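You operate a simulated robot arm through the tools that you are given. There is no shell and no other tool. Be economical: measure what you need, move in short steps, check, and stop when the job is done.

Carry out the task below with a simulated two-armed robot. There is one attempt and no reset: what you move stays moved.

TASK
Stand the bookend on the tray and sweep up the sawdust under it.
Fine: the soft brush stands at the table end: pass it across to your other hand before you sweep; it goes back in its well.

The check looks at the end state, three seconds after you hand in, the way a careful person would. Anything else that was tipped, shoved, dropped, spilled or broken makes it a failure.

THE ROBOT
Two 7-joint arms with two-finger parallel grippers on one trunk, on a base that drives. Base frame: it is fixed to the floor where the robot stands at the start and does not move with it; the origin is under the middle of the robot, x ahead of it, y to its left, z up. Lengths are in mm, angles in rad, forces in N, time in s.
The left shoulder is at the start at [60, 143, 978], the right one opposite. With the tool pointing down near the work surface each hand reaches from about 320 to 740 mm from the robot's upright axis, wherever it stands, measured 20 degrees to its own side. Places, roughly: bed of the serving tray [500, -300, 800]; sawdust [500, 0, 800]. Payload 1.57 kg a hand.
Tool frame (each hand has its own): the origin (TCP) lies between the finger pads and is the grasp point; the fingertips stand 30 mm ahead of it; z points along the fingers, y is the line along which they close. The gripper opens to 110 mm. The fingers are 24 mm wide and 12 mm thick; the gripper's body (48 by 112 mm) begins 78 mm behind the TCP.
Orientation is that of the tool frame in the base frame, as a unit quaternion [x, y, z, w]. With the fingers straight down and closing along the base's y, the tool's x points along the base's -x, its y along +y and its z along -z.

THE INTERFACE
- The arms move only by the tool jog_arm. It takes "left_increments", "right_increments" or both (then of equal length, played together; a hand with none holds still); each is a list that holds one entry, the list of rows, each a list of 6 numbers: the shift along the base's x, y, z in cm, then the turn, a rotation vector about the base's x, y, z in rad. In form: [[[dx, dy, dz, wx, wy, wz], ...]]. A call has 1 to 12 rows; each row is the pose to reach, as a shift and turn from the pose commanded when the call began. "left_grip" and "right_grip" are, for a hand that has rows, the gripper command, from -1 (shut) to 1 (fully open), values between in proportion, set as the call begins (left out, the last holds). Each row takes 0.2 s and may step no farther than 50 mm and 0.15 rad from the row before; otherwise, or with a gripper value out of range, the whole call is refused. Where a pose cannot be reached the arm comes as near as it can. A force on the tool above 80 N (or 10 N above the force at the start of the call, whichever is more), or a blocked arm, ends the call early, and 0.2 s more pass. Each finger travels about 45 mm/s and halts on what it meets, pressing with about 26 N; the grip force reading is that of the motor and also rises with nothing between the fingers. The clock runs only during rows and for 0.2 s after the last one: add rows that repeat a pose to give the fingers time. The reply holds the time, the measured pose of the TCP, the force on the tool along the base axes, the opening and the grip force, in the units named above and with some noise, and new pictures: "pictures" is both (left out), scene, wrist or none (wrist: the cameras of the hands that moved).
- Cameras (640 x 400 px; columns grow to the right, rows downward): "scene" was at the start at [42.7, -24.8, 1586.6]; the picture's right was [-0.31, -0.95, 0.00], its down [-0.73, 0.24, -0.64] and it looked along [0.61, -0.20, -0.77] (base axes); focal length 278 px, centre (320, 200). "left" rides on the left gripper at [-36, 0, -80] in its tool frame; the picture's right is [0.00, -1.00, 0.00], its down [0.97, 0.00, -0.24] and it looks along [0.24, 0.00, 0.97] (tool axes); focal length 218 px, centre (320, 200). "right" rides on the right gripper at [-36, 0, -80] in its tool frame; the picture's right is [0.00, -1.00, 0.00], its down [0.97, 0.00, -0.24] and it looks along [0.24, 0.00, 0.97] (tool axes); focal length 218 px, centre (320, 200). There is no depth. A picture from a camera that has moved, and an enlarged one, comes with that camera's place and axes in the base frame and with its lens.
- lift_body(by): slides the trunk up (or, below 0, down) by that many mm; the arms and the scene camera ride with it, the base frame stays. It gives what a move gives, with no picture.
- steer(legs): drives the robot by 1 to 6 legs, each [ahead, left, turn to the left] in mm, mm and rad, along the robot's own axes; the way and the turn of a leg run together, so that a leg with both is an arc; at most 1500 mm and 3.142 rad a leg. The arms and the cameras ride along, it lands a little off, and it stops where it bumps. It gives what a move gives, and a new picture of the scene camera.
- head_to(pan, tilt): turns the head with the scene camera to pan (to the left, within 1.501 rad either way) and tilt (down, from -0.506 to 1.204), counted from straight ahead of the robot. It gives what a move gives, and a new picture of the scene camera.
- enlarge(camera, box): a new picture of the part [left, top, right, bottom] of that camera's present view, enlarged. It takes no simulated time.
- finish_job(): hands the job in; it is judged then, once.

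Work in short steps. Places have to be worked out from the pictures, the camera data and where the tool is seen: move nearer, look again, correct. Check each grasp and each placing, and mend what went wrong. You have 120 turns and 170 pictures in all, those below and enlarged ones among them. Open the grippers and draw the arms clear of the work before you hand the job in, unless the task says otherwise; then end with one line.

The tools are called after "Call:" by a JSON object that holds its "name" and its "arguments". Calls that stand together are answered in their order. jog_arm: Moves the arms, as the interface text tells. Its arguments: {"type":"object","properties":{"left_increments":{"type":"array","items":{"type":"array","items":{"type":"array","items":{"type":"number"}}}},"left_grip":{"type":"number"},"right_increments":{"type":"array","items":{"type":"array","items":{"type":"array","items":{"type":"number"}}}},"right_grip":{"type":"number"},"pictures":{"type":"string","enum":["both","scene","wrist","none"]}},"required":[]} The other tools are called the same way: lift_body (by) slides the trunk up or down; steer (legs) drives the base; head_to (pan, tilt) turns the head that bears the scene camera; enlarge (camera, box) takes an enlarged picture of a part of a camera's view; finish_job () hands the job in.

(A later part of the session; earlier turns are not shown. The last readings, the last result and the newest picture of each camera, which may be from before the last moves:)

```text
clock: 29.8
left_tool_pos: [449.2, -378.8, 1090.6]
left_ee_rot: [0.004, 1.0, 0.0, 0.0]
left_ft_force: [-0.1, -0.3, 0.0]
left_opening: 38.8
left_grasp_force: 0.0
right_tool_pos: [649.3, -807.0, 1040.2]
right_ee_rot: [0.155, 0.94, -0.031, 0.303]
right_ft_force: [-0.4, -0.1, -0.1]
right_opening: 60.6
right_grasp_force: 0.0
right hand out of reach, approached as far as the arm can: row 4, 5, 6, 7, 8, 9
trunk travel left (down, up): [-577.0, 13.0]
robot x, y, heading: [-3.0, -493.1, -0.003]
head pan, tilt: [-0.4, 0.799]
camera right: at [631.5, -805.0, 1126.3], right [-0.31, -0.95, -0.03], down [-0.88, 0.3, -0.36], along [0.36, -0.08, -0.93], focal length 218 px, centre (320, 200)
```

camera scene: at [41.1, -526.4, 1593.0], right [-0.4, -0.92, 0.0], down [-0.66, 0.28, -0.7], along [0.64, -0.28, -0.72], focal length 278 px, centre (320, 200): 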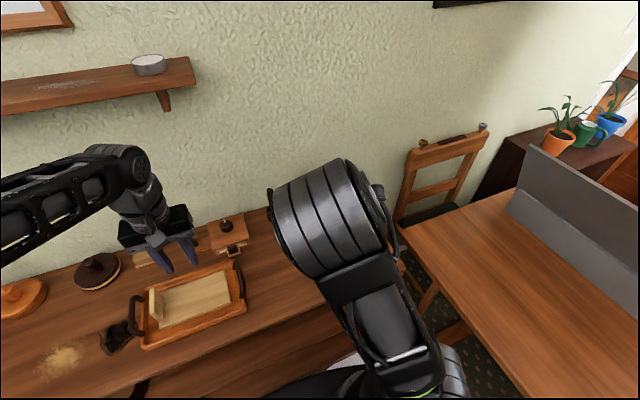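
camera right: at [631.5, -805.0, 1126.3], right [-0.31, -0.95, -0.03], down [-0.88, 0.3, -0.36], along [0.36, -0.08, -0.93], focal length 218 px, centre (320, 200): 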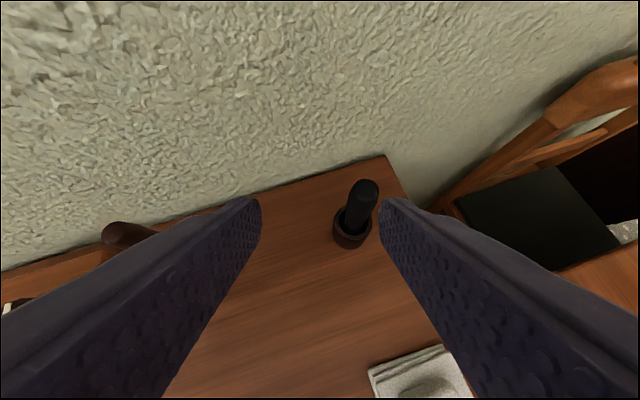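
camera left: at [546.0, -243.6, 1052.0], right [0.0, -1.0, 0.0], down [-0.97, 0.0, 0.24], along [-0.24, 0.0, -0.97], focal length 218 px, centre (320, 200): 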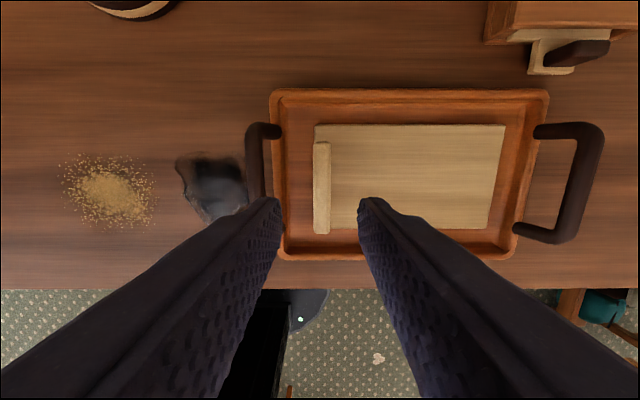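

The arm length is the limit, so the base must go closer. I check the floor gap between the base and the right-hand desk before driving.

Call:
{"name": "head_to", "arguments": {"pan": -1.35, "tilt": 1.2}}

```text
clock: 31.0
left_tool_pos: [450.2, -379.3, 1089.5]
left_ee_rot: [0.005, 1.0, 0.0, 0.0]
left_ft_force: [-0.1, -0.1, -0.5]
left_opening: 38.4
left_grasp_force: 0.1
right_tool_pos: [648.0, -806.4, 1039.9]
right_ee_rot: [0.155, 0.94, -0.031, 0.303]
right_ft_force: [0.4, 0.0, 1.1]
right_opening: 60.4
right_grasp_force: 0.0
trunk travel left (down, up): [-577.0, 13.0]
robot x, y, heading: [-3.4, -491.9, -0.009]
head pan, tilt: [-1.349, 1.201]
camera scene: at [-20.3, -548.5, 1565.3], right [-0.98, -0.21, 0.0], down [-0.2, 0.91, -0.36], along [0.08, -0.35, -0.93], focal length 278 px, centre (320, 200)
```

scene: 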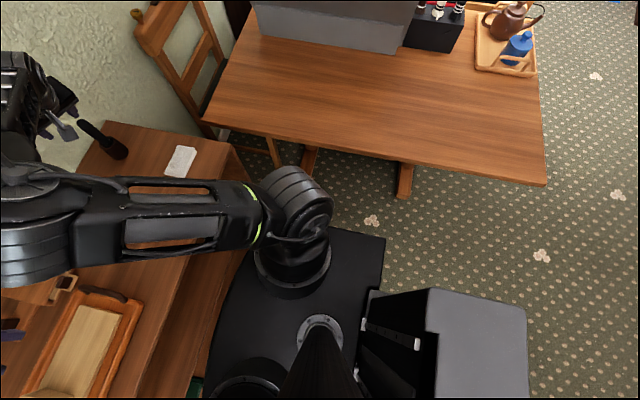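

There are about 300 mm of room to the desk and over 100 mm to the table front. I raise nothing, and drive 130 mm right and 60 mm ahead (hand stays well above the brush).

Call:
{"name": "steer", "arguments": {"legs": [[60, -130, 0]]}}

Call:
{"name": "enlarge", "arguments": {"camera": "right", "box": [0, 0, 640, 400]}}

```text
clock: 32.3
left_tool_pos: [507.5, -506.2, 1090.0]
left_ee_rot: [0.005, 1.0, 0.001, 0.0]
left_ft_force: [-0.4, -0.2, 0.1]
left_opening: 38.5
left_grasp_force: 0.1
right_tool_pos: [705.3, -934.6, 1039.8]
right_ee_rot: [0.157, 0.94, -0.031, 0.302]
right_ft_force: [0.7, -1.2, 1.0]
right_opening: 60.4
right_grasp_force: 0.0
trunk travel left (down, up): [-577.0, 13.0]
robot x, y, heading: [57.5, -620.5, -0.015]
head pan, tilt: [-1.349, 1.201]
camera scene: at [38.5, -675.3, 1565.2], right [-0.98, -0.21, 0.0], down [-0.2, 0.91, -0.36], along [0.08, -0.35, -0.93], focal length 278 px, centre (320, 200)
```

scene: 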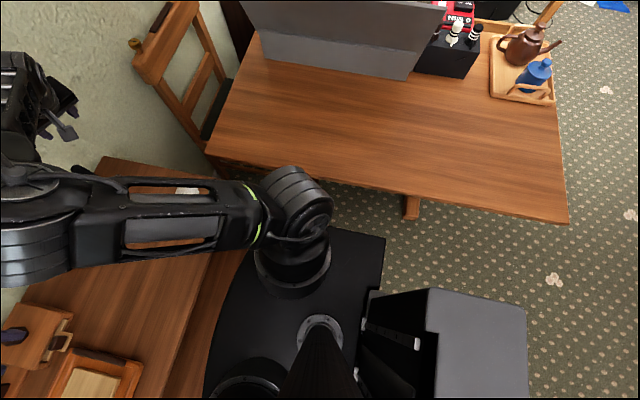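

```text
1.00 times, centred on (320, 200) of right
camera zoom: at [689.1, -932.8, 1125.7], right [-0.31, -0.95, -0.04], down [-0.88, 0.3, -0.37], along [0.36, -0.08, -0.93], focal length 218 px, centre (320, 200)
```

zoom: 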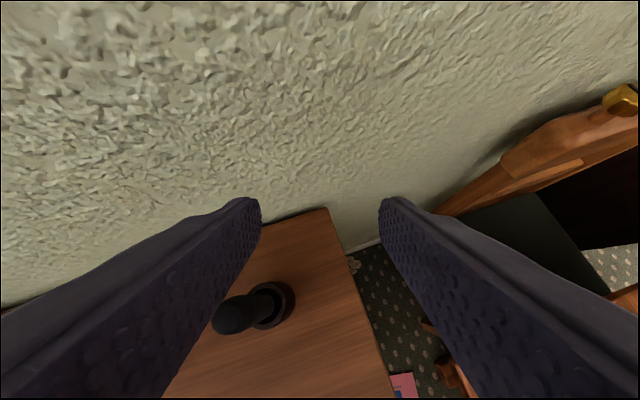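

Now in comfortable reach. I move over the handle axis (698, −862), still above it, and check.

Call:
{"name": "jog_arm", "arguments": {"right_increments": [[[-0.2, 2.5, 0, 0, 0, 0], [-0.5, 5, 0, 0, 0, 0], [-0.7, 7.3, 0, 0, 0, 0], [-0.7, 7.3, -3, 0, 0, 0], [-0.7, 7.3, -3, 0, 0, 0]]], "pictures": "wrist"}}

```text
clock: 33.5
left_tool_pos: [508.2, -504.8, 1090.6]
left_ee_rot: [0.005, 1.0, 0.0, 0.001]
left_ft_force: [-0.4, 0.5, -0.2]
left_opening: 38.4
left_grasp_force: 0.1
right_tool_pos: [699.1, -858.5, 1008.1]
right_ee_rot: [0.157, 0.94, -0.032, 0.303]
right_ft_force: [0.2, -0.7, 0.8]
right_opening: 60.4
right_grasp_force: 0.1
trunk travel left (down, up): [-577.0, 13.0]
robot x, y, heading: [57.8, -615.7, -0.009]
head pan, tilt: [-1.349, 1.201]
camera right: at [681.2, -857.0, 1094.4], right [-0.31, -0.95, -0.04], down [-0.88, 0.3, -0.37], along [0.36, -0.08, -0.93], focal length 218 px, centre (320, 200)
```

right: 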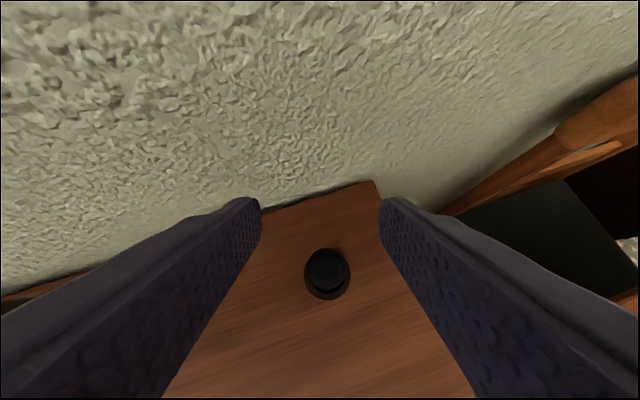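

Handle at ≈(693, −858.5), centred between the fingers. I descend onto it and close.

Call:
{"name": "jog_arm", "arguments": {"right_increments": [[[-0.5, 0, -3, 0, 0, 0], [-0.5, 0, -6, 0, 0, 0], [-0.5, 0, -7.2, 0, 0, 0], [-0.5, 0, -7.2, 0, 0, 0]]], "pictures": "wrist"}}

```text
clock: 34.5
left_tool_pos: [507.1, -505.6, 1091.3]
left_ee_rot: [0.005, 1.0, -0.001, 0.001]
left_ft_force: [-0.7, 0.1, -0.3]
left_opening: 38.5
left_grasp_force: 0.2
right_tool_pos: [694.6, -862.2, 937.8]
right_ee_rot: [0.156, 0.94, -0.031, 0.303]
right_ft_force: [0.3, -0.7, 0.3]
right_opening: 60.3
right_grasp_force: 0.0
trunk travel left (down, up): [-577.0, 13.0]
robot x, y, heading: [55.1, -618.5, -0.015]
head pan, tilt: [-1.349, 1.201]
camera right: at [676.9, -858.9, 1023.7], right [-0.31, -0.95, -0.04], down [-0.88, 0.3, -0.37], along [0.36, -0.08, -0.93], focal length 218 px, centre (320, 200)
```

right: 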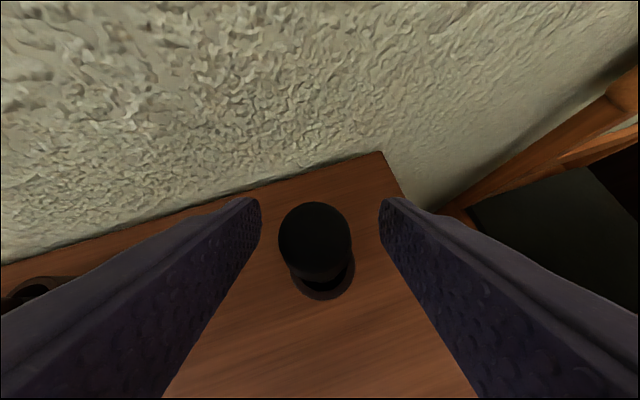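

Call:
{"name": "jog_arm", "arguments": {"right_increments": [[[-0.2, 0.2, 0, 0, 0, 0], [-0.2, 0.2, 0, 0, 0, 0], [-0.2, 0.2, 0, 0, 0, 0], [-0.2, 0.2, 0, 0, 0, 0], [-0.2, 0.2, 0, 0, 0, 0]]], "right_grip": -1, "pictures": "none"}}

Call:
{"name": "jog_arm", "arguments": {"right_increments": [[[0, 0, 3, 0, 0, 0], [0, 0, 6, 0, 0, 0], [0, 0, 9, 0, 0, 0], [0, 0, 11, 0, 0, 0], [0, 0, 11, 0, 0, 0]]], "pictures": "wrist"}}

```text
clock: 35.7
left_tool_pos: [507.2, -505.5, 1091.1]
left_ee_rot: [0.005, 1.0, 0.0, 0.001]
left_ft_force: [0.4, 0.8, 0.2]
left_opening: 38.6
left_grasp_force: 0.1
right_tool_pos: [692.5, -859.6, 938.1]
right_ee_rot: [0.157, 0.94, -0.031, 0.302]
right_ft_force: [0.7, 0.5, -1.1]
right_opening: 23.5
right_grasp_force: 25.7
trunk travel left (down, up): [-577.0, 13.0]
robot x, y, heading: [55.7, -620.0, -0.009]
head pan, tilt: [-1.349, 1.201]
```

```text
clock: 36.9
left_tool_pos: [508.7, -505.3, 1091.5]
left_ee_rot: [0.006, 1.0, 0.0, 0.001]
left_ft_force: [-0.1, -0.4, 0.3]
left_opening: 38.6
left_grasp_force: 0.0
right_tool_pos: [690.8, -858.3, 1049.4]
right_ee_rot: [0.156, 0.94, -0.031, 0.303]
right_ft_force: [-0.7, -0.4, -1.0]
right_opening: 23.6
right_grasp_force: 25.6
trunk travel left (down, up): [-577.0, 13.0]
robot x, y, heading: [58.3, -619.9, -0.008]
head pan, tilt: [-1.349, 1.201]
camera right: at [673.4, -856.2, 1135.4], right [-0.31, -0.95, -0.04], down [-0.88, 0.3, -0.37], along [0.36, -0.08, -0.93], focal length 218 px, centre (320, 200)
```

right: 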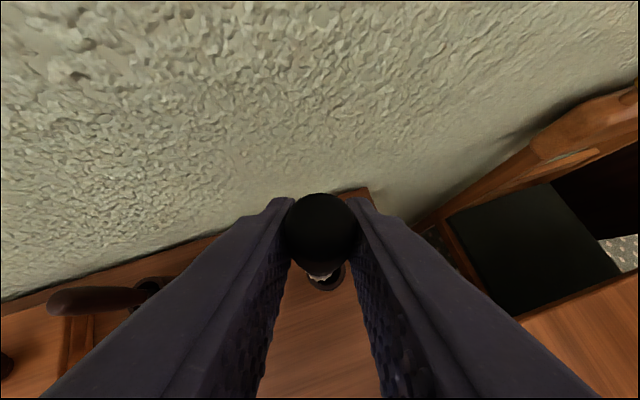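

Brush is out with pale bristles below; the well stands. I bring it back towards the robot's middle at a good height, moving the left hand aside, and look.

Call:
{"name": "jog_arm", "arguments": {"right_increments": [[[-2, 1, 0.5, 0, 0, 0], [-4.5, 3, 1, 0, 0, 0], [-7, 5, 2, 0, 0, 0], [-9.5, 7, 3, 0, 0, 0], [-12, 9, 4, 0, 0, 0], [-14.5, 11, 5, 0, 0, 0], [-17, 13, 6, 0, 0, 0], [-19, 15.5, 6, 0, 0, 0], [-20, 18, 6, 0, 0, 0], [-20, 18, 6, 0, 0, 0]]], "left_increments": [[[0, 2, 0, 0, 0, 0], [0, 4, 0, 0, 0, 0], [0, 6, 0, 0, 0, 0], [0, 8, 0, 0, 0, 0], [0, 10, 0, 0, 0, 0], [0, 12, 0, 0, 0, 0], [0, 14, 0, 0, 0, 0], [0, 16, 0, 0, 0, 0], [0, 16, 0, 0, 0, 0], [0, 16, 0, 0, 0, 0]]], "pictures": "none"}}

Call:
{"name": "head_to", "arguments": {"pan": -0.15, "tilt": 0.75}}

```text
clock: 38.9
left_tool_pos: [508.3, -344.8, 1091.0]
left_ee_rot: [0.004, 1.0, 0.0, 0.001]
left_ft_force: [-0.9, 0.4, 0.0]
left_opening: 38.8
left_grasp_force: 0.0
right_tool_pos: [509.7, -759.0, 1085.7]
right_ee_rot: [0.225, 0.935, -0.05, 0.269]
right_ft_force: [0.4, 0.9, -0.1]
right_opening: 23.5
right_grasp_force: 25.7
right hand out of reach, approached as far as the arm can: row 9
trunk travel left (down, up): [-577.0, 13.0]
robot x, y, heading: [52.3, -618.2, -0.008]
head pan, tilt: [-1.349, 1.201]
stopped in row 9 (right hand): the arm was blocked; the commanded pose is now the measured one
```

```text
clock: 40.2
left_tool_pos: [506.8, -344.1, 1091.5]
left_ee_rot: [0.006, 1.0, 0.0, 0.001]
left_ft_force: [-1.0, 0.4, 0.7]
left_opening: 38.4
left_grasp_force: 0.1
right_tool_pos: [509.5, -757.5, 1085.8]
right_ee_rot: [0.227, 0.935, -0.051, 0.269]
right_ft_force: [0.1, 0.4, -1.1]
right_opening: 23.7
right_grasp_force: 26.0
trunk travel left (down, up): [-577.0, 13.0]
robot x, y, heading: [56.0, -618.9, -0.01]
head pan, tilt: [-0.15, 0.75]
camera scene: at [107.8, -632.3, 1597.0], right [-0.16, -0.99, 0.0], down [-0.67, 0.11, -0.73], along [0.72, -0.12, -0.68], focal length 278 px, centre (320, 200)
```

scene: 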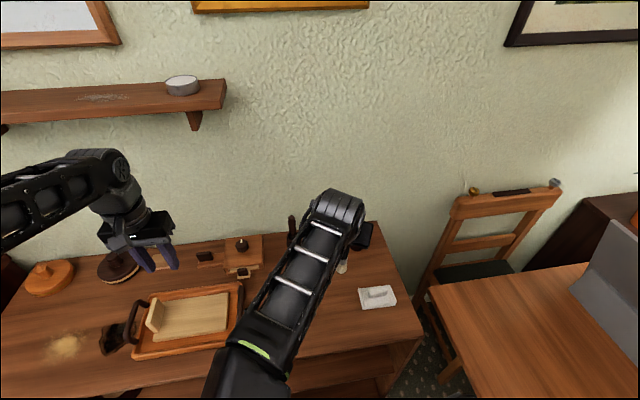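

The right arm met a joint limit with the outward yaw. I unwind the yaw (tool pointing straight ahead and down) so the brush hangs upright again.

Call:
{"name": "jog_arm", "arguments": {"right_increments": [[[-0.5, 0, 0, -0.006, 0.002, 0.117], [-1, 0, 0, -0.013, 0.005, 0.234], [-1.5, 0, 0, -0.02, 0.007, 0.351], [-2, 0, 0, -0.026, 0.01, 0.468], [-2, 0, 0, -0.026, 0.01, 0.468]]], "pictures": "wrist"}}

```text
clock: 41.3
left_tool_pos: [508.5, -345.6, 1091.4]
left_ee_rot: [0.005, 1.0, 0.0, 0.002]
left_ft_force: [-0.1, 0.5, -0.7]
left_opening: 38.6
left_grasp_force: 0.1
right_tool_pos: [491.7, -813.9, 1066.5]
right_ee_rot: [0.072, 0.966, -0.03, 0.248]
right_ft_force: [-0.5, -0.3, -1.0]
right_opening: 23.4
right_grasp_force: 26.4
trunk travel left (down, up): [-577.0, 13.0]
robot x, y, heading: [56.8, -616.7, -0.01]
head pan, tilt: [-0.15, 0.75]
stopped in row 5 (right hand): the arm was blocked; the commanded pose is now the measured one
camera right: at [485.4, -811.0, 1154.4], right [-0.16, -0.99, 0.02], down [-0.96, 0.14, -0.26], along [0.25, -0.06, -0.97], focal length 218 px, centre (320, 200)
```

right: 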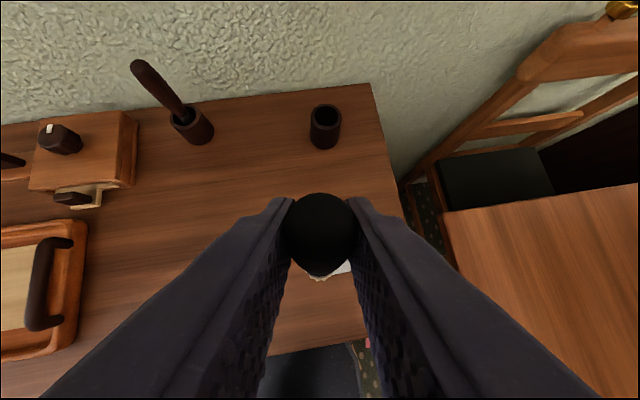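

Call:
{"name": "head_to", "arguments": {"pan": -0.5, "tilt": 0.9}}

```text
clock: 42.1
left_tool_pos: [508.6, -345.2, 1090.5]
left_ee_rot: [0.005, 1.0, 0.0, 0.001]
left_ft_force: [0.6, -0.8, 0.8]
left_opening: 38.3
left_grasp_force: 0.0
right_tool_pos: [492.1, -813.4, 1066.2]
right_ee_rot: [0.072, 0.966, -0.029, 0.247]
right_ft_force: [0.6, 1.0, -0.5]
right_opening: 23.4
right_grasp_force: 26.0
trunk travel left (down, up): [-577.0, 13.0]
robot x, y, heading: [56.8, -613.9, -0.01]
head pan, tilt: [-0.499, 0.901]
camera scene: at [92.0, -655.8, 1585.1], right [-0.49, -0.87, 0.0], down [-0.68, 0.38, -0.62], along [0.54, -0.3, -0.78], focal length 278 px, centre (320, 200)
```

scene: 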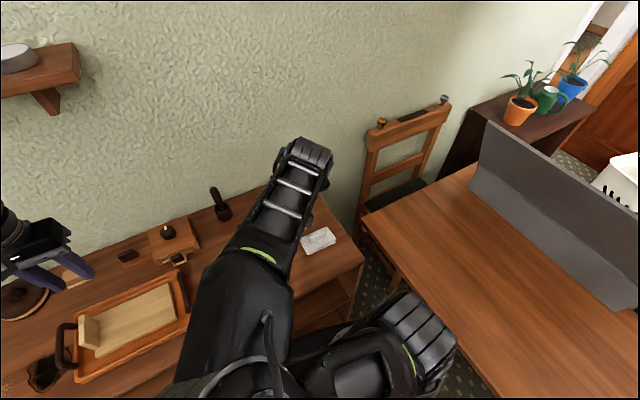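

The arm was folded too tightly with the tilted tool so near. I move it forward to x≈600 and then inward.

Call:
{"name": "jog_arm", "arguments": {"right_increments": [[[4, 0, 0, 0, 0, 0], [8, 0, 0, 0, 0, 0], [11, 1, 0, 0.006, -0.016, 0.05], [11, 3.5, 0, 0.012, -0.032, 0.1], [11, 6, 0, 0.019, -0.048, 0.155], [11, 9, 0, 0.019, -0.048, 0.155], [11, 12, 0, 0.019, -0.048, 0.155], [11, 12, 0, 0.019, -0.048, 0.155]]], "pictures": "both"}}

```text
clock: 43.9
left_tool_pos: [508.7, -345.3, 1090.6]
left_ee_rot: [0.006, 1.0, 0.0, 0.0]
left_ft_force: [0.2, -0.4, -0.2]
left_opening: 38.5
left_grasp_force: 0.0
right_tool_pos: [601.0, -692.9, 1067.1]
right_ee_rot: [0.0, 0.962, 0.0, 0.273]
right_ft_force: [0.3, 0.2, -1.4]
right_opening: 23.7
right_grasp_force: 26.1
trunk travel left (down, up): [-577.0, 13.0]
robot x, y, heading: [56.0, -618.2, -0.01]
head pan, tilt: [-0.499, 0.901]
camera scene: at [91.9, -656.2, 1585.1], right [-0.49, -0.87, 0.0], down [-0.68, 0.38, -0.62], along [0.54, -0.3, -0.78], focal length 278 px, centre (320, 200)
camera right: at [590.8, -692.8, 1153.9], right [0.0, -1.0, 0.0], down [-0.95, 0.0, -0.3], along [0.3, 0.0, -0.95], focal length 218 px, centre (320, 200)
```

scene: 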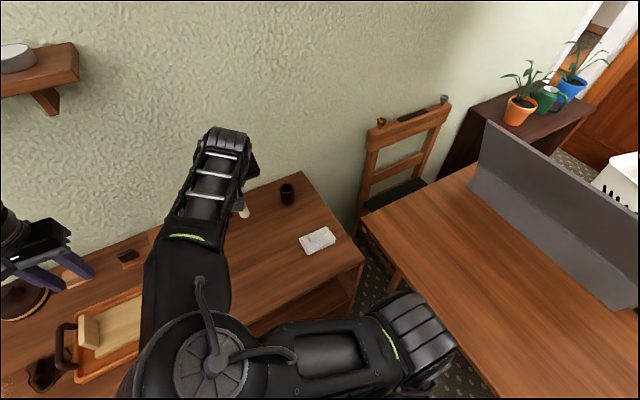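
right: 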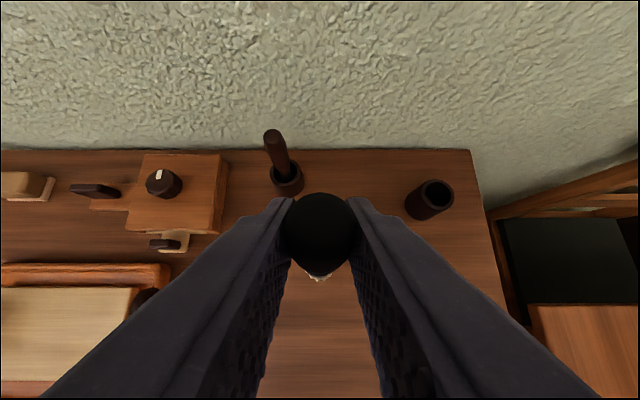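

Right hand holds the brush at (601, −693). I tilt the left hand towards −y and come nearer to see the brush from the left.

Call:
{"name": "jog_arm", "arguments": {"left_increments": [[[1.5, 0, 0, -0.14, 0, 0], [3, 0, 0, -0.28, 0, 0], [4.5, 0, 0, -0.42, 0, 0], [6, -1, 0, -0.56, 0, 0], [7.5, -2, 0, -0.7, 0, 0], [9, -3, 0, -0.84, 0, 0], [9, -3, 0, -0.96, 0, 0], [9, -3, 0, -0.96, 0, 0]]], "left_grip": 0.1, "pictures": "both"}}

```text
clock: 45.7
left_tool_pos: [598.3, -376.2, 1089.0]
left_ee_rot: [0.003, 0.887, -0.462, 0.004]
left_ft_force: [-0.2, 0.7, 0.7]
left_opening: 60.6
left_grasp_force: 0.0
right_tool_pos: [600.6, -693.1, 1066.4]
right_ee_rot: [0.001, 0.963, 0.001, 0.271]
right_ft_force: [-0.2, 0.1, 0.0]
right_opening: 23.2
right_grasp_force: 26.0
trunk travel left (down, up): [-577.0, 13.0]
robot x, y, heading: [57.4, -617.3, -0.011]
head pan, tilt: [-0.499, 0.901]
camera scene: at [92.0, -656.5, 1585.1], right [-0.49, -0.87, 0.0], down [-0.68, 0.38, -0.62], along [0.54, -0.3, -0.78], focal length 278 px, centre (320, 200)
camera left: at [633.1, -310.2, 1136.9], right [-0.01, -0.57, 0.82], down [-0.97, 0.2, 0.13], along [-0.24, -0.79, -0.56], focal length 218 px, centre (320, 200)
```

scene: 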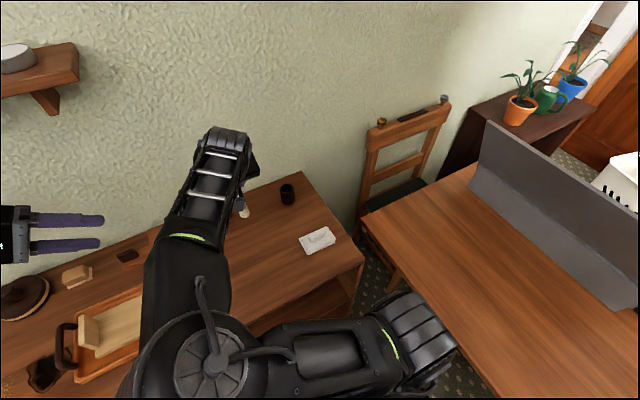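
left: 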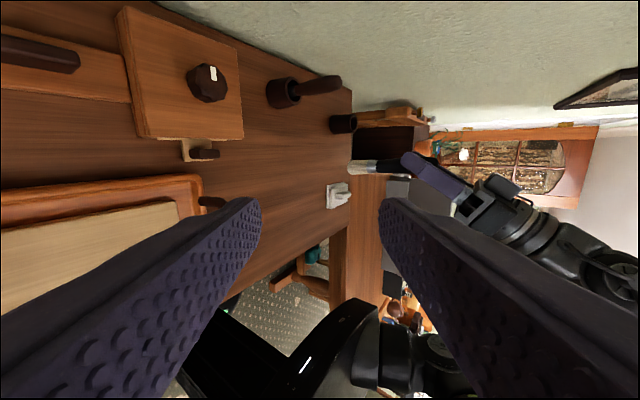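

Call:
{"name": "enlarge", "arguments": {"camera": "left", "box": [320, 120, 500, 230]}}

```text
3.56 times, centred on (410, 175) of left
camera zoom: at [633.1, -310.2, 1136.9], right [-0.01, -0.57, 0.82], down [-0.97, 0.2, 0.13], along [-0.24, -0.79, -0.56], focal length 776 px, centre (0, 289)
```

zoom: 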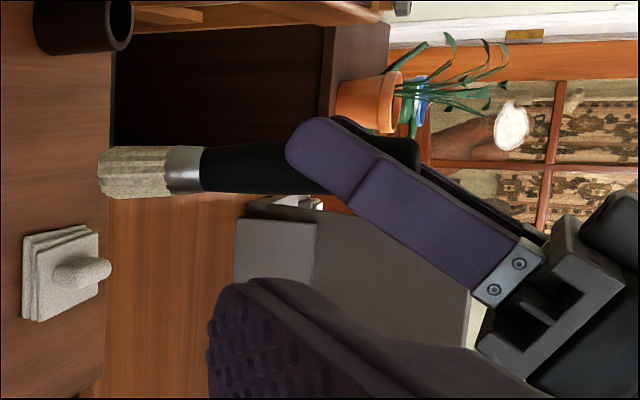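

The brush: bristles z 932–975, ferrule to 991, free black handle 991–1033. I bring the left hand in nearly horizontal (24° below), to a stand-off 100 mm short of it.

Call:
{"name": "jog_arm", "arguments": {"left_increments": [[[0.1, -4, -1, -0.1, 0, 0], [0.2, -8, -2, -0.2, 0, 0], [0.3, -12, -3, -0.2, 0, 0], [0.3, -16, -3.6, -0.2, 0, 0], [0.3, -19, -4.2, -0.2, 0, 0], [0.3, -21.7, -4.2, -0.2, 0, 0], [0.3, -21.7, -4.2, -0.2, 0, 0]]], "pictures": "both"}}

```text
clock: 47.3
left_tool_pos: [599.8, -593.1, 1050.4]
left_ee_rot: [0.004, 0.836, -0.549, 0.003]
left_ft_force: [-0.4, 0.5, -0.1]
left_opening: 60.6
left_grasp_force: 0.1
right_tool_pos: [601.7, -692.1, 1066.7]
right_ee_rot: [0.0, 0.962, 0.0, 0.272]
right_ft_force: [-0.2, -0.1, -0.4]
right_opening: 23.6
right_grasp_force: 26.2
trunk travel left (down, up): [-577.0, 13.0]
robot x, y, heading: [55.5, -616.5, -0.009]
head pan, tilt: [-0.499, 0.901]
camera scene: at [91.9, -655.5, 1585.1], right [-0.49, -0.87, 0.0], down [-0.68, 0.38, -0.62], along [0.54, -0.3, -0.78], focal length 278 px, centre (320, 200)
camera left: at [637.1, -520.1, 1083.8], right [-0.01, -0.4, 0.92], down [-0.97, 0.22, 0.09], along [-0.24, -0.89, -0.39], focal length 218 px, centre (320, 200)
```

scene: 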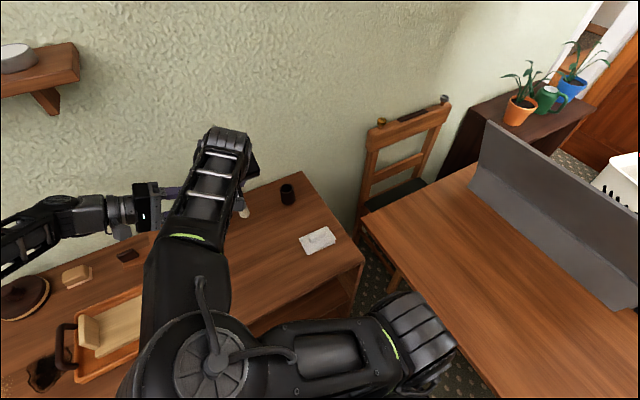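
left: 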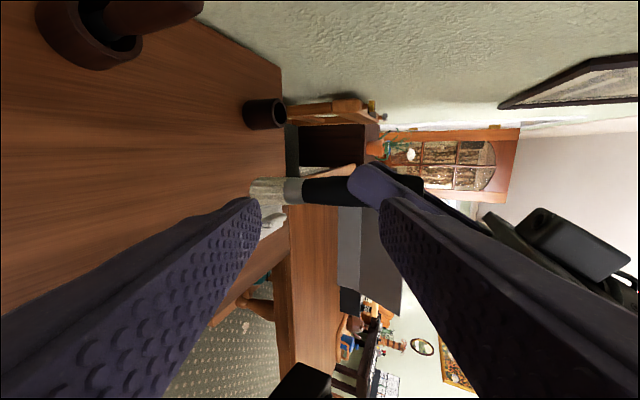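

The closing line is still in the vertical plane; I must roll the left gripper 90° about its own axis (camera ending on top) so it closes along x.

Call:
{"name": "jog_arm", "arguments": {"left_increments": [[[0, 2, 0.5, 0, -0.131, -0.057], [0, 3, 1, 0, -0.263, -0.114], [0, 3, 1, 0, -0.394, -0.171], [0, 3, 1, 0, -0.525, -0.228], [0, 3, 1, 0, -0.657, -0.285], [0, 3, 1, 0, -0.788, -0.343], [0, 3, 1, 0, -0.92, -0.4], [0, 3, 1, 0, -1.05, -0.457], [0, 3, 1, 0, -1.182, -0.514], [0, 3, 1, 0, -1.314, -0.571], [0, 3, 1, 0, -1.445, -0.628], [0, 3, 1, 0, -1.445, -0.628]]], "pictures": "both"}}

```text
clock: 49.9
left_tool_pos: [600.0, -562.4, 1059.4]
left_ee_rot: [0.596, 0.587, -0.384, 0.391]
left_ft_force: [0.4, 0.7, 0.5]
left_opening: 60.6
left_grasp_force: 0.0
right_tool_pos: [601.9, -691.9, 1067.4]
right_ee_rot: [0.001, 0.963, 0.0, 0.271]
right_ft_force: [-0.2, 0.6, -0.1]
right_opening: 23.3
right_grasp_force: 26.1
trunk travel left (down, up): [-577.0, 13.0]
robot x, y, heading: [56.9, -618.6, -0.008]
head pan, tilt: [-0.499, 0.901]
camera scene: at [92.0, -655.9, 1585.1], right [-0.49, -0.87, 0.0], down [-0.68, 0.38, -0.62], along [0.54, -0.3, -0.78], focal length 278 px, centre (320, 200)
camera left: at [600.5, -503.2, 1124.4], right [-1.0, 0.01, -0.02], down [0.02, 0.61, -0.79], along [0.0, -0.8, -0.61], focal length 218 px, centre (320, 200)
```

scene: 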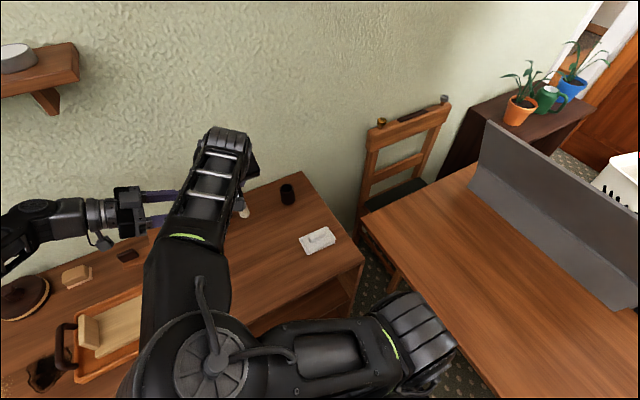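
left: 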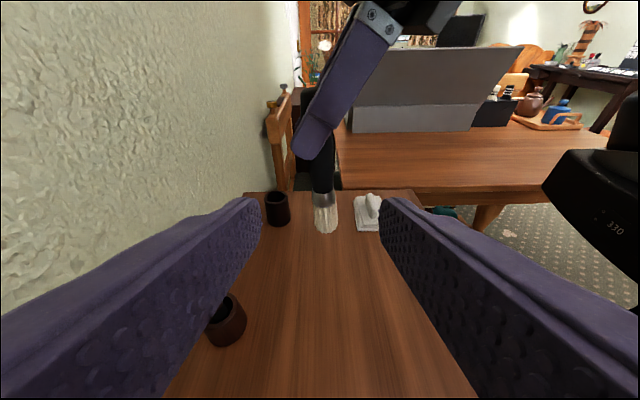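

Clear view: handle between the fingers. I advance along the tool axis to TCP (600, −692, 1005).

Call:
{"name": "jog_arm", "arguments": {"left_increments": [[[0, -3.5, -1.5, 0, 0, 0], [0, -7, -3, 0, 0, 0], [0, -10, -4.3, 0, 0, 0], [0, -13, -5.5, 0, 0, 0], [0, -13, -5.5, 0, 0, 0]]], "pictures": "wrist"}}

```text
clock: 51.1
left_tool_pos: [599.6, -693.9, 1005.0]
left_ee_rot: [0.595, 0.587, -0.385, 0.392]
left_ft_force: [-0.4, -0.2, -0.4]
left_opening: 60.6
left_grasp_force: 0.0
right_tool_pos: [602.8, -691.9, 1067.3]
right_ee_rot: [0.0, 0.962, 0.0, 0.272]
right_ft_force: [-0.1, 0.9, 0.1]
right_opening: 23.7
right_grasp_force: 25.7
trunk travel left (down, up): [-577.0, 13.0]
robot x, y, heading: [53.3, -622.0, -0.014]
head pan, tilt: [-0.499, 0.901]
camera left: at [599.2, -634.8, 1070.6], right [-1.0, 0.0, -0.01], down [0.01, 0.61, -0.8], along [0.0, -0.8, -0.61], focal length 218 px, centre (320, 200)
```

left: 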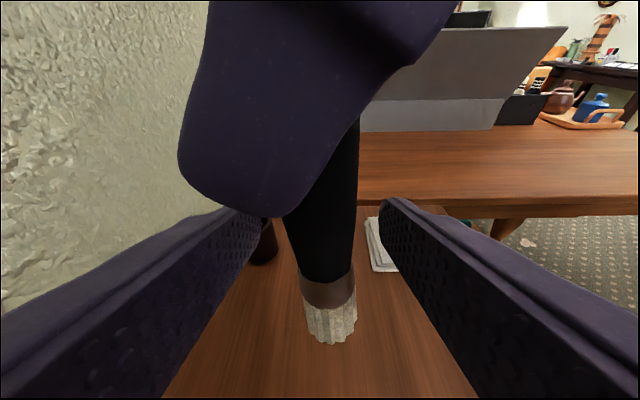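

Call:
{"name": "jog_arm", "arguments": {"left_increments": [[[0, 0, -0.5, 0, 0, 0], [0, 0, -0.5, 0, 0, 0], [0, 0, -0.5, 0, 0, 0], [0, 0, -0.5, 0, 0, 0], [0, 0, -0.5, 0, 0, 0], [0, 0, -0.5, 0, 0, 0]]], "left_grip": -1, "pictures": "wrist"}}

```text
clock: 52.5
left_tool_pos: [600.1, -694.4, 999.7]
left_ee_rot: [0.595, 0.587, -0.385, 0.391]
left_ft_force: [-4.5, -0.3, 0.3]
left_opening: 25.4
left_grasp_force: 26.8
right_tool_pos: [602.1, -692.0, 1065.3]
right_ee_rot: [0.0, 0.962, 0.001, 0.272]
right_ft_force: [3.8, 0.1, -0.6]
right_opening: 23.6
right_grasp_force: 26.0
trunk travel left (down, up): [-577.0, 13.0]
robot x, y, heading: [57.7, -619.4, -0.011]
head pan, tilt: [-0.499, 0.901]
camera left: at [599.4, -634.6, 1065.1], right [-1.0, 0.01, -0.01], down [0.01, 0.61, -0.8], along [0.0, -0.8, -0.61], focal length 218 px, centre (320, 200)
```

left: 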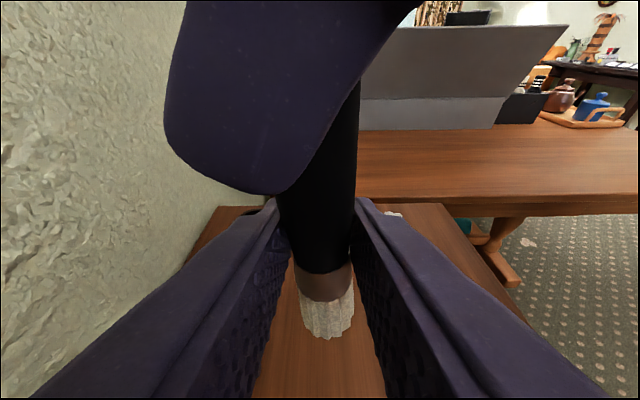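

Left holds it firmly. I open the right and withdraw it backward along its own axis.

Call:
{"name": "jog_arm", "arguments": {"right_increments": [[[0, 0, 0, 0, 0, 0], [0, 0, 0, 0, 0, 0], [0, 0, 0, 0, 0, 0], [-1.3, 0, 2.2, 0, 0, 0], [-2.6, 0, 4.4, 0, 0, 0], [-4, 0, 6.6, 0, 0, 0], [-5, 0, 8.5, 0, 0, 0], [-5, 0, 8.5, 0, 0, 0]]], "right_grip": 0.0, "pictures": "wrist"}}

Call:
{"name": "enlarge", "arguments": {"camera": "left", "box": [0, 0, 640, 400]}}

```text
clock: 54.3
left_tool_pos: [601.0, -694.4, 1000.6]
left_ee_rot: [0.595, 0.587, -0.385, 0.392]
left_ft_force: [0.6, -0.8, -0.5]
left_opening: 24.2
left_grasp_force: 25.9
right_tool_pos: [554.1, -693.2, 1151.9]
right_ee_rot: [0.001, 0.963, 0.001, 0.271]
right_ft_force: [0.2, -0.4, -0.1]
right_opening: 55.1
right_grasp_force: 0.0
trunk travel left (down, up): [-577.0, 13.0]
robot x, y, heading: [55.5, -616.7, -0.013]
head pan, tilt: [-0.499, 0.901]
camera right: at [542.3, -694.1, 1239.1], right [0.0, -1.0, 0.0], down [-0.95, 0.0, -0.3], along [0.3, 0.0, -0.95], focal length 218 px, centre (320, 200)
```

right: 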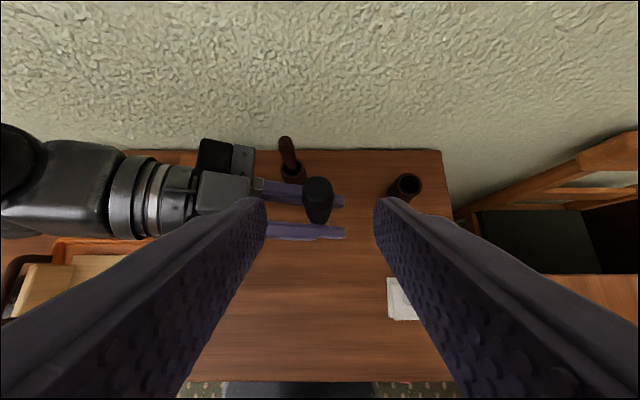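

```text
1.00 times, centred on (320, 200) of left
camera zoom: at [599.6, -634.5, 1065.2], right [-1.0, 0.01, -0.01], down [0.01, 0.61, -0.8], along [0.0, -0.8, -0.61], focal length 218 px, centre (320, 200)
```

zoom: 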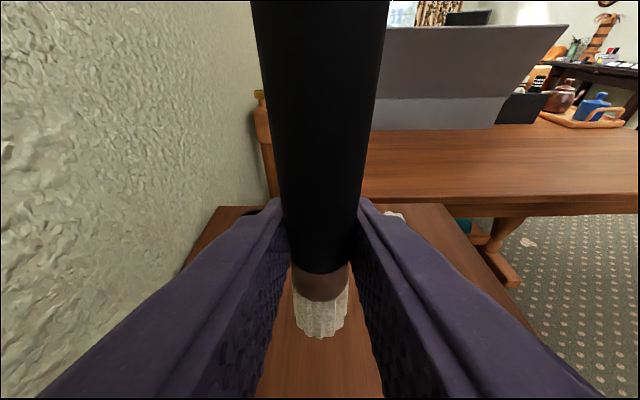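

Handover done; brush upright in the left hand. I separate the hands, then drive back left.

Call:
{"name": "jog_arm", "arguments": {"left_increments": [[[0, 3, 1, 0, 0, 0], [-1, 6, 2, 0, 0, 0], [-2, 9, 3, 0, 0, 0], [-3, 12, 4, 0, 0, 0], [-4, 15, 4, 0, 0, 0], [-4, 18, 4, 0, 0, 0], [-4, 18, 4, 0, 0, 0]]], "right_increments": [[[0, -2, 0, 0, 0, 0], [0, -4, 0, 0, 0, 0], [0, -6, 0, 0, 0, 0], [0, -8, 0, 0, 0, 0], [0, -10, 0, 0, 0, 0], [0, -12, 0, 0, 0, 0], [0, -12, 0, 0, 0, 0]]], "pictures": "none"}}

Call:
{"name": "steer", "arguments": {"legs": [[-60, 0, 0], [0, 480, 0]]}}

```text
clock: 55.9
left_tool_pos: [560.4, -515.7, 1039.1]
left_ee_rot: [0.595, 0.586, -0.385, 0.392]
left_ft_force: [-0.4, 0.0, -0.7]
left_opening: 24.3
left_grasp_force: 25.8
right_tool_pos: [553.4, -813.1, 1151.2]
right_ee_rot: [0.0, 0.963, 0.0, 0.271]
right_ft_force: [-0.4, 0.2, 0.9]
right_opening: 54.8
right_grasp_force: 0.0
trunk travel left (down, up): [-577.0, 13.0]
robot x, y, heading: [58.1, -619.5, -0.012]
head pan, tilt: [-0.499, 0.901]
```

```text
clock: 59.3
left_tool_pos: [506.8, -38.6, 1038.3]
left_ee_rot: [0.596, 0.587, -0.385, 0.39]
left_ft_force: [-0.6, 0.8, -0.6]
left_opening: 24.2
left_grasp_force: 26.0
right_tool_pos: [497.8, -337.0, 1151.4]
right_ee_rot: [0.001, 0.963, -0.001, 0.271]
right_ft_force: [0.7, 0.6, 0.6]
right_opening: 55.2
right_grasp_force: 0.0
trunk travel left (down, up): [-577.0, 13.0]
robot x, y, heading: [1.9, -144.4, -0.011]
head pan, tilt: [-0.499, 0.901]
camera scene: at [36.9, -179.2, 1585.1], right [-0.49, -0.87, 0.0], down [-0.68, 0.38, -0.62], along [0.54, -0.3, -0.78], focal length 278 px, centre (320, 200)
```

scene: 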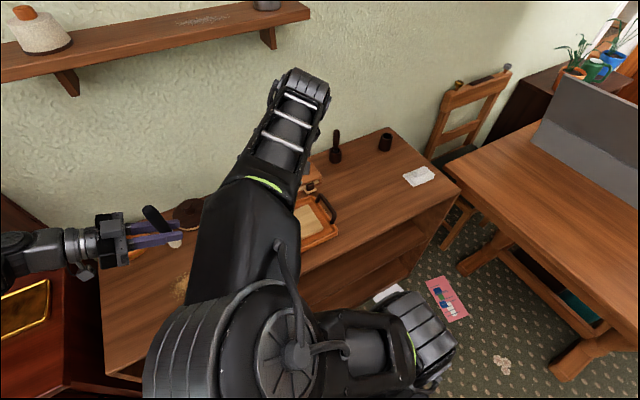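

I position the brush at the left rim of the sawdust, lower it towards the table (bristle ends ≈66 mm below TCP).

Call:
{"name": "jog_arm", "arguments": {"left_increments": [[[-0.3, 4, 0, 0, 0, 0], [-0.6, 8, -1, 0, 0, 0], [-1.1, 11, -4, 0, 0, 0], [-1.1, 11, -8, 0, 0, 0], [-1.1, 11, -12, 0, 0, 0], [-1.1, 11, -15, 0, 0, 0], [-1.1, 11, -16, 0, 0, 0], [-1.1, 11, -16, 0, 0, 0]]], "pictures": "wrist"}}

Call:
{"name": "enlarge", "arguments": {"camera": "right", "box": [0, 100, 320, 400]}}

```text
clock: 61.1
left_tool_pos: [495.1, 73.3, 877.5]
left_ee_rot: [0.596, 0.586, -0.386, 0.391]
left_ft_force: [0.2, 0.0, 0.3]
left_opening: 24.1
left_grasp_force: 25.8
right_tool_pos: [497.8, -336.5, 1151.9]
right_ee_rot: [0.001, 0.962, 0.001, 0.272]
right_ft_force: [-0.2, 0.7, 0.1]
right_opening: 55.2
right_grasp_force: 0.0
trunk travel left (down, up): [-577.0, 13.0]
robot x, y, heading: [-2.2, -141.3, -0.01]
head pan, tilt: [-0.499, 0.901]
camera left: at [494.7, 132.0, 943.7], right [-1.0, 0.01, -0.01], down [0.02, 0.61, -0.8], along [0.0, -0.8, -0.61], focal length 218 px, centre (320, 200)
```

left: 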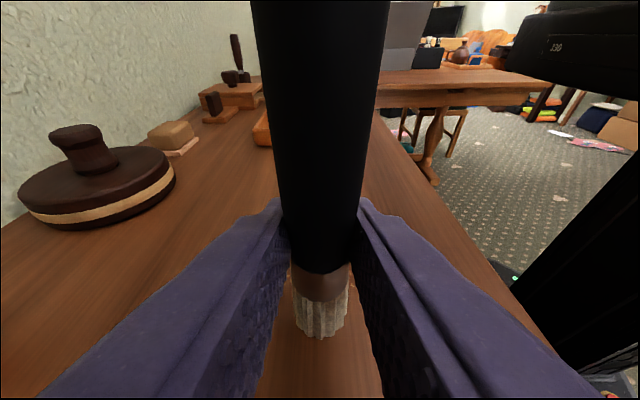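

```text
1.33 times, centred on (160, 250) of right
camera zoom: at [486.4, -338.5, 1239.0], right [0.0, -1.0, 0.0], down [-0.95, 0.0, -0.3], along [0.3, 0.0, -0.95], focal length 291 px, centre (533, 133)
```

zoom: 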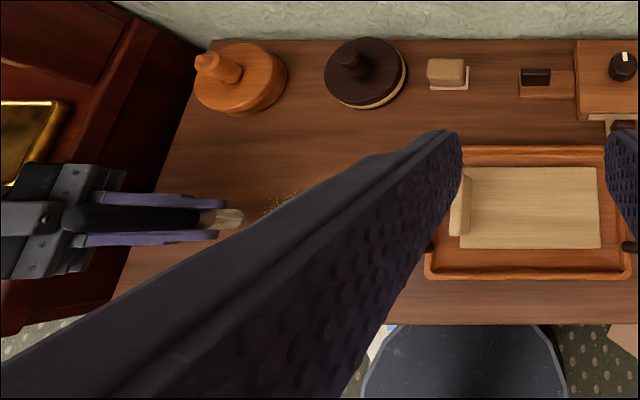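

I park the right arm in its open starting posture to free the scene camera's view.

Call:
{"name": "jog_arm", "arguments": {"right_increments": [[[0, -4, 0, 0, 0, 0], [0, -8, 0, 0, 0.11, 0], [-2, -12, 0, 0, 0.22, 0], [-4, -16, 0, 0, 0.33, 0], [-6, -18, 0, 0, 0.44, 0], [-8, -18, 0, 0, 0.55, 0], [-8, -18, 0, 0, 0.55, 0]]], "pictures": "none"}}

Call:
{"name": "head_to", "arguments": {"pan": 0.2, "tilt": 0.9}}

```text
clock: 62.7
left_tool_pos: [494.9, 73.5, 877.7]
left_ee_rot: [0.596, 0.586, -0.386, 0.391]
left_ft_force: [0.0, -0.4, -0.2]
left_opening: 24.3
left_grasp_force: 26.2
right_tool_pos: [417.5, -519.3, 1149.6]
right_ee_rot: [0.001, 1.0, -0.001, -0.001]
right_ft_force: [-1.1, 1.0, -0.5]
right_opening: 54.8
right_grasp_force: 0.1
trunk travel left (down, up): [-577.0, 13.0]
robot x, y, heading: [2.1, -142.0, -0.015]
head pan, tilt: [-0.499, 0.901]
```

```text
clock: 63.8
left_tool_pos: [494.7, 72.8, 877.9]
left_ee_rot: [0.596, 0.586, -0.386, 0.39]
left_ft_force: [0.9, 0.3, -1.0]
left_opening: 24.2
left_grasp_force: 25.9
right_tool_pos: [417.4, -520.4, 1149.9]
right_ee_rot: [0.001, 1.0, 0.0, 0.001]
right_ft_force: [0.3, -0.2, 0.0]
right_opening: 55.1
right_grasp_force: 0.1
trunk travel left (down, up): [-577.0, 13.0]
robot x, y, heading: [1.1, -142.9, -0.014]
head pan, tilt: [0.201, 0.901]
camera scene: at [45.2, -129.2, 1585.1], right [0.19, -0.98, 0.0], down [-0.77, -0.15, -0.62], along [0.61, 0.12, -0.78], focal length 278 px, centre (320, 200)
```

scene: 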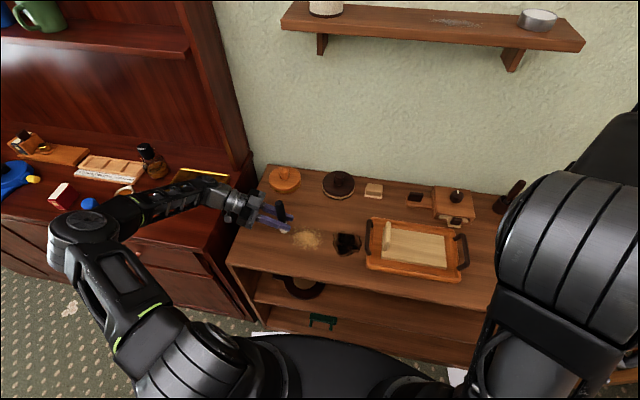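

Good view now. I zoom on brush and sawdust.

Call:
{"name": "enlarge", "arguments": {"camera": "scene", "box": [230, 190, 390, 290]}}

```text
4.00 times, centred on (310, 240) of scene
camera zoom: at [45.2, -129.2, 1585.1], right [0.19, -0.98, 0.0], down [-0.77, -0.15, -0.62], along [0.61, 0.12, -0.78], focal length 1110 px, centre (360, 40)
```

zoom: 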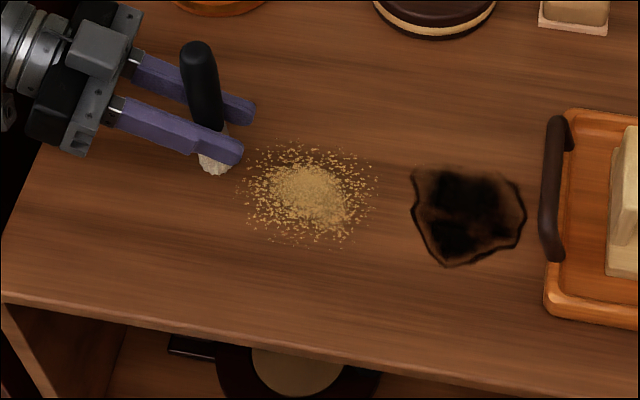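

Sawdust core ≈(490, 3), spread about ±50 mm. I lower to contact and make a first stroke through the middle toward −y, stopping before the stain.

Call:
{"name": "jog_arm", "arguments": {"left_increments": [[[-0.4, 0, -0.6, 0, 0, 0], [-0.4, 0, -1.1, 0, 0, 0], [-0.4, 0, -1.1, 0, 0, 0], [-0.4, -3, -1.1, 0, 0, 0], [-0.4, -6, -1.1, 0, 0, 0], [-0.4, -9, -1.1, 0, 0, 0], [-0.4, -12, -1.1, 0, 0, 0], [-0.4, -12, -1.1, 0, 0, 0]]], "pictures": "scene"}}

Call:
{"name": "enlarge", "arguments": {"camera": "scene", "box": [230, 190, 390, 290]}}

```text
clock: 65.6
left_tool_pos: [491.4, -49.5, 867.0]
left_ee_rot: [0.595, 0.587, -0.385, 0.391]
left_ft_force: [-0.1, -0.9, -0.6]
left_opening: 24.0
left_grasp_force: 25.8
right_tool_pos: [418.4, -518.6, 1150.6]
right_ee_rot: [0.001, 1.0, 0.0, 0.001]
right_ft_force: [1.1, -0.2, 0.5]
right_opening: 55.1
right_grasp_force: 0.0
trunk travel left (down, up): [-577.0, 13.0]
robot x, y, heading: [-2.3, -145.2, -0.014]
head pan, tilt: [0.201, 0.901]
camera scene: at [45.1, -128.9, 1585.1], right [0.19, -0.98, 0.0], down [-0.77, -0.15, -0.62], along [0.61, 0.12, -0.78], focal length 278 px, centre (320, 200)
```

scene: 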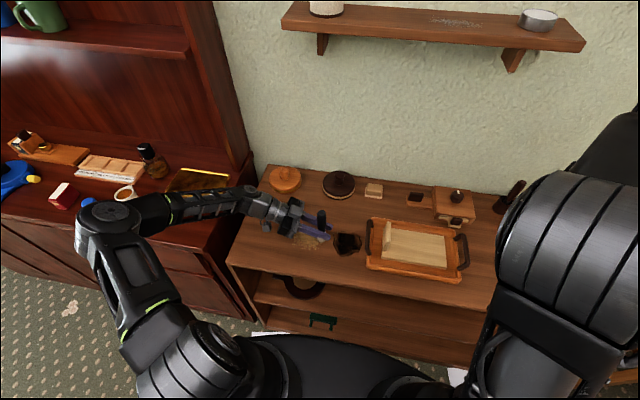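

```text
4.00 times, centred on (310, 240) of scene
camera zoom: at [45.1, -128.9, 1585.1], right [0.19, -0.98, 0.0], down [-0.77, -0.15, -0.62], along [0.61, 0.12, -0.78], focal length 1110 px, centre (360, 40)
```

zoom: 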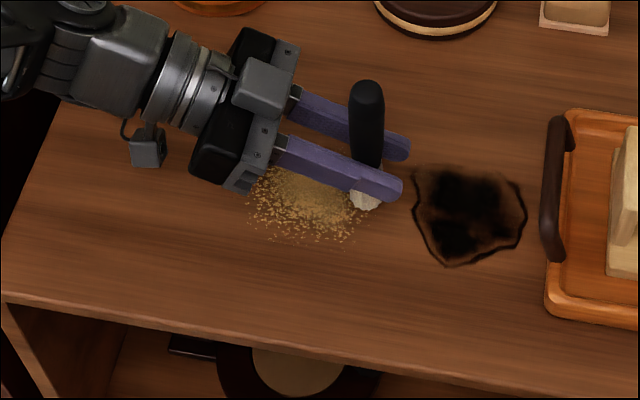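

No contact force yet and the dust is hardly changed; I press 5 mm lower and sweep back.

Call:
{"name": "jog_arm", "arguments": {"left_increments": [[[0, 0, -0.2, 0, 0, 0], [0, 0, -0.4, 0, 0, 0], [0, 0, -0.4, 0, 0, 0]]], "pictures": "none"}}

Call:
{"name": "jog_arm", "arguments": {"left_increments": [[[0, 2, 0, 0, 0, 0], [0, 4, 0, 0, 0, 0], [0, 6, 0, 0, 0, 0], [0, 8, 0, 0, 0, 0], [0, 10, 0, 0, 0, 0], [0, 12, 0, 0, 0, 0], [0, 12, 0, 0, 0, 0]]], "pictures": "none"}}

Call:
{"name": "enlarge", "arguments": {"camera": "scene", "box": [230, 190, 390, 290]}}

```text
clock: 66.4
left_tool_pos: [491.0, -50.1, 864.1]
left_ee_rot: [0.596, 0.586, -0.385, 0.391]
left_ft_force: [0.1, -0.6, -0.1]
left_opening: 24.4
left_grasp_force: 26.2
right_tool_pos: [416.6, -519.2, 1150.8]
right_ee_rot: [0.0, 1.0, 0.001, 0.0]
right_ft_force: [0.3, 0.1, 0.7]
right_opening: 55.1
right_grasp_force: 0.0
trunk travel left (down, up): [-577.0, 13.0]
robot x, y, heading: [2.7, -140.8, -0.009]
head pan, tilt: [0.201, 0.901]
```

```text
clock: 68.0
left_tool_pos: [490.1, 71.9, 864.7]
left_ee_rot: [0.596, 0.587, -0.385, 0.39]
left_ft_force: [0.0, 0.3, -0.5]
left_opening: 24.2
left_grasp_force: 25.5
right_tool_pos: [417.7, -520.0, 1151.3]
right_ee_rot: [0.001, 1.0, -0.001, 0.001]
right_ft_force: [0.5, 0.9, -0.5]
right_opening: 54.6
right_grasp_force: 0.2
trunk travel left (down, up): [-577.0, 13.0]
robot x, y, heading: [-0.5, -145.7, -0.011]
head pan, tilt: [0.201, 0.901]
```

```text
4.00 times, centred on (310, 240) of scene
camera zoom: at [45.2, -129.2, 1585.1], right [0.19, -0.98, 0.0], down [-0.77, -0.15, -0.62], along [0.61, 0.12, -0.78], focal length 1110 px, centre (360, 40)
```

zoom: 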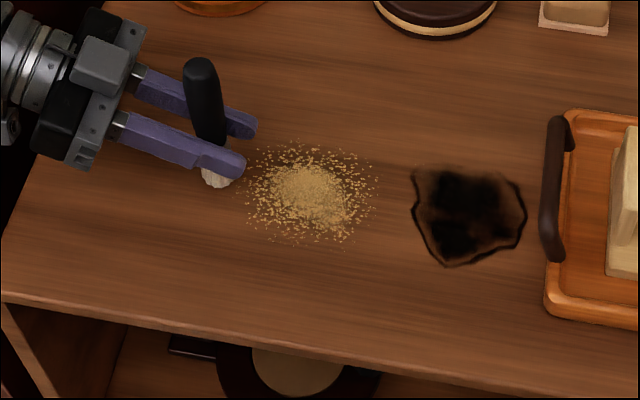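

The bristles seem to be still several mm above the table. I lower step by step until contact shows.

Call:
{"name": "jog_arm", "arguments": {"left_increments": [[[0, 0, -0.3, 0, 0, 0], [0, 0, -0.6, 0, 0, 0], [0, 0, -0.9, 0, 0, 0], [0, 0, -0.9, 0, 0, 0]]], "pictures": "wrist"}}

Call:
{"name": "enlarge", "arguments": {"camera": "scene", "box": [250, 200, 330, 250]}}

```text
clock: 69.0
left_tool_pos: [491.1, 69.5, 857.6]
left_ee_rot: [0.596, 0.586, -0.384, 0.392]
left_ft_force: [2.1, -1.1, 19.4]
left_opening: 24.3
left_grasp_force: 25.7
right_tool_pos: [415.9, -520.3, 1151.4]
right_ee_rot: [0.0, 1.0, 0.0, 0.002]
right_ft_force: [0.3, 0.2, -0.1]
right_opening: 55.0
right_grasp_force: 0.0
trunk travel left (down, up): [-577.0, 13.0]
robot x, y, heading: [-2.2, -140.4, -0.006]
head pan, tilt: [0.201, 0.901]
camera left: at [490.3, 129.3, 922.7], right [-1.0, 0.01, -0.02], down [0.02, 0.6, -0.8], along [0.0, -0.8, -0.6], focal length 218 px, centre (320, 200)
```

left: 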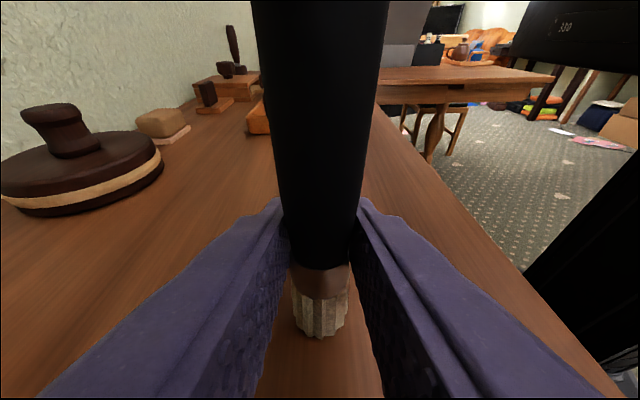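

```text
8.00 times, centred on (290, 225) of scene
camera zoom: at [43.5, -129.7, 1585.3], right [0.19, -0.98, 0.0], down [-0.77, -0.15, -0.62], along [0.61, 0.12, -0.78], focal length 2221 px, centre (560, 0)
```

zoom: 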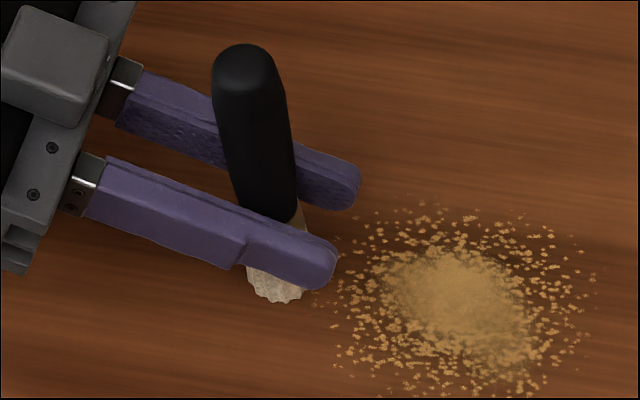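

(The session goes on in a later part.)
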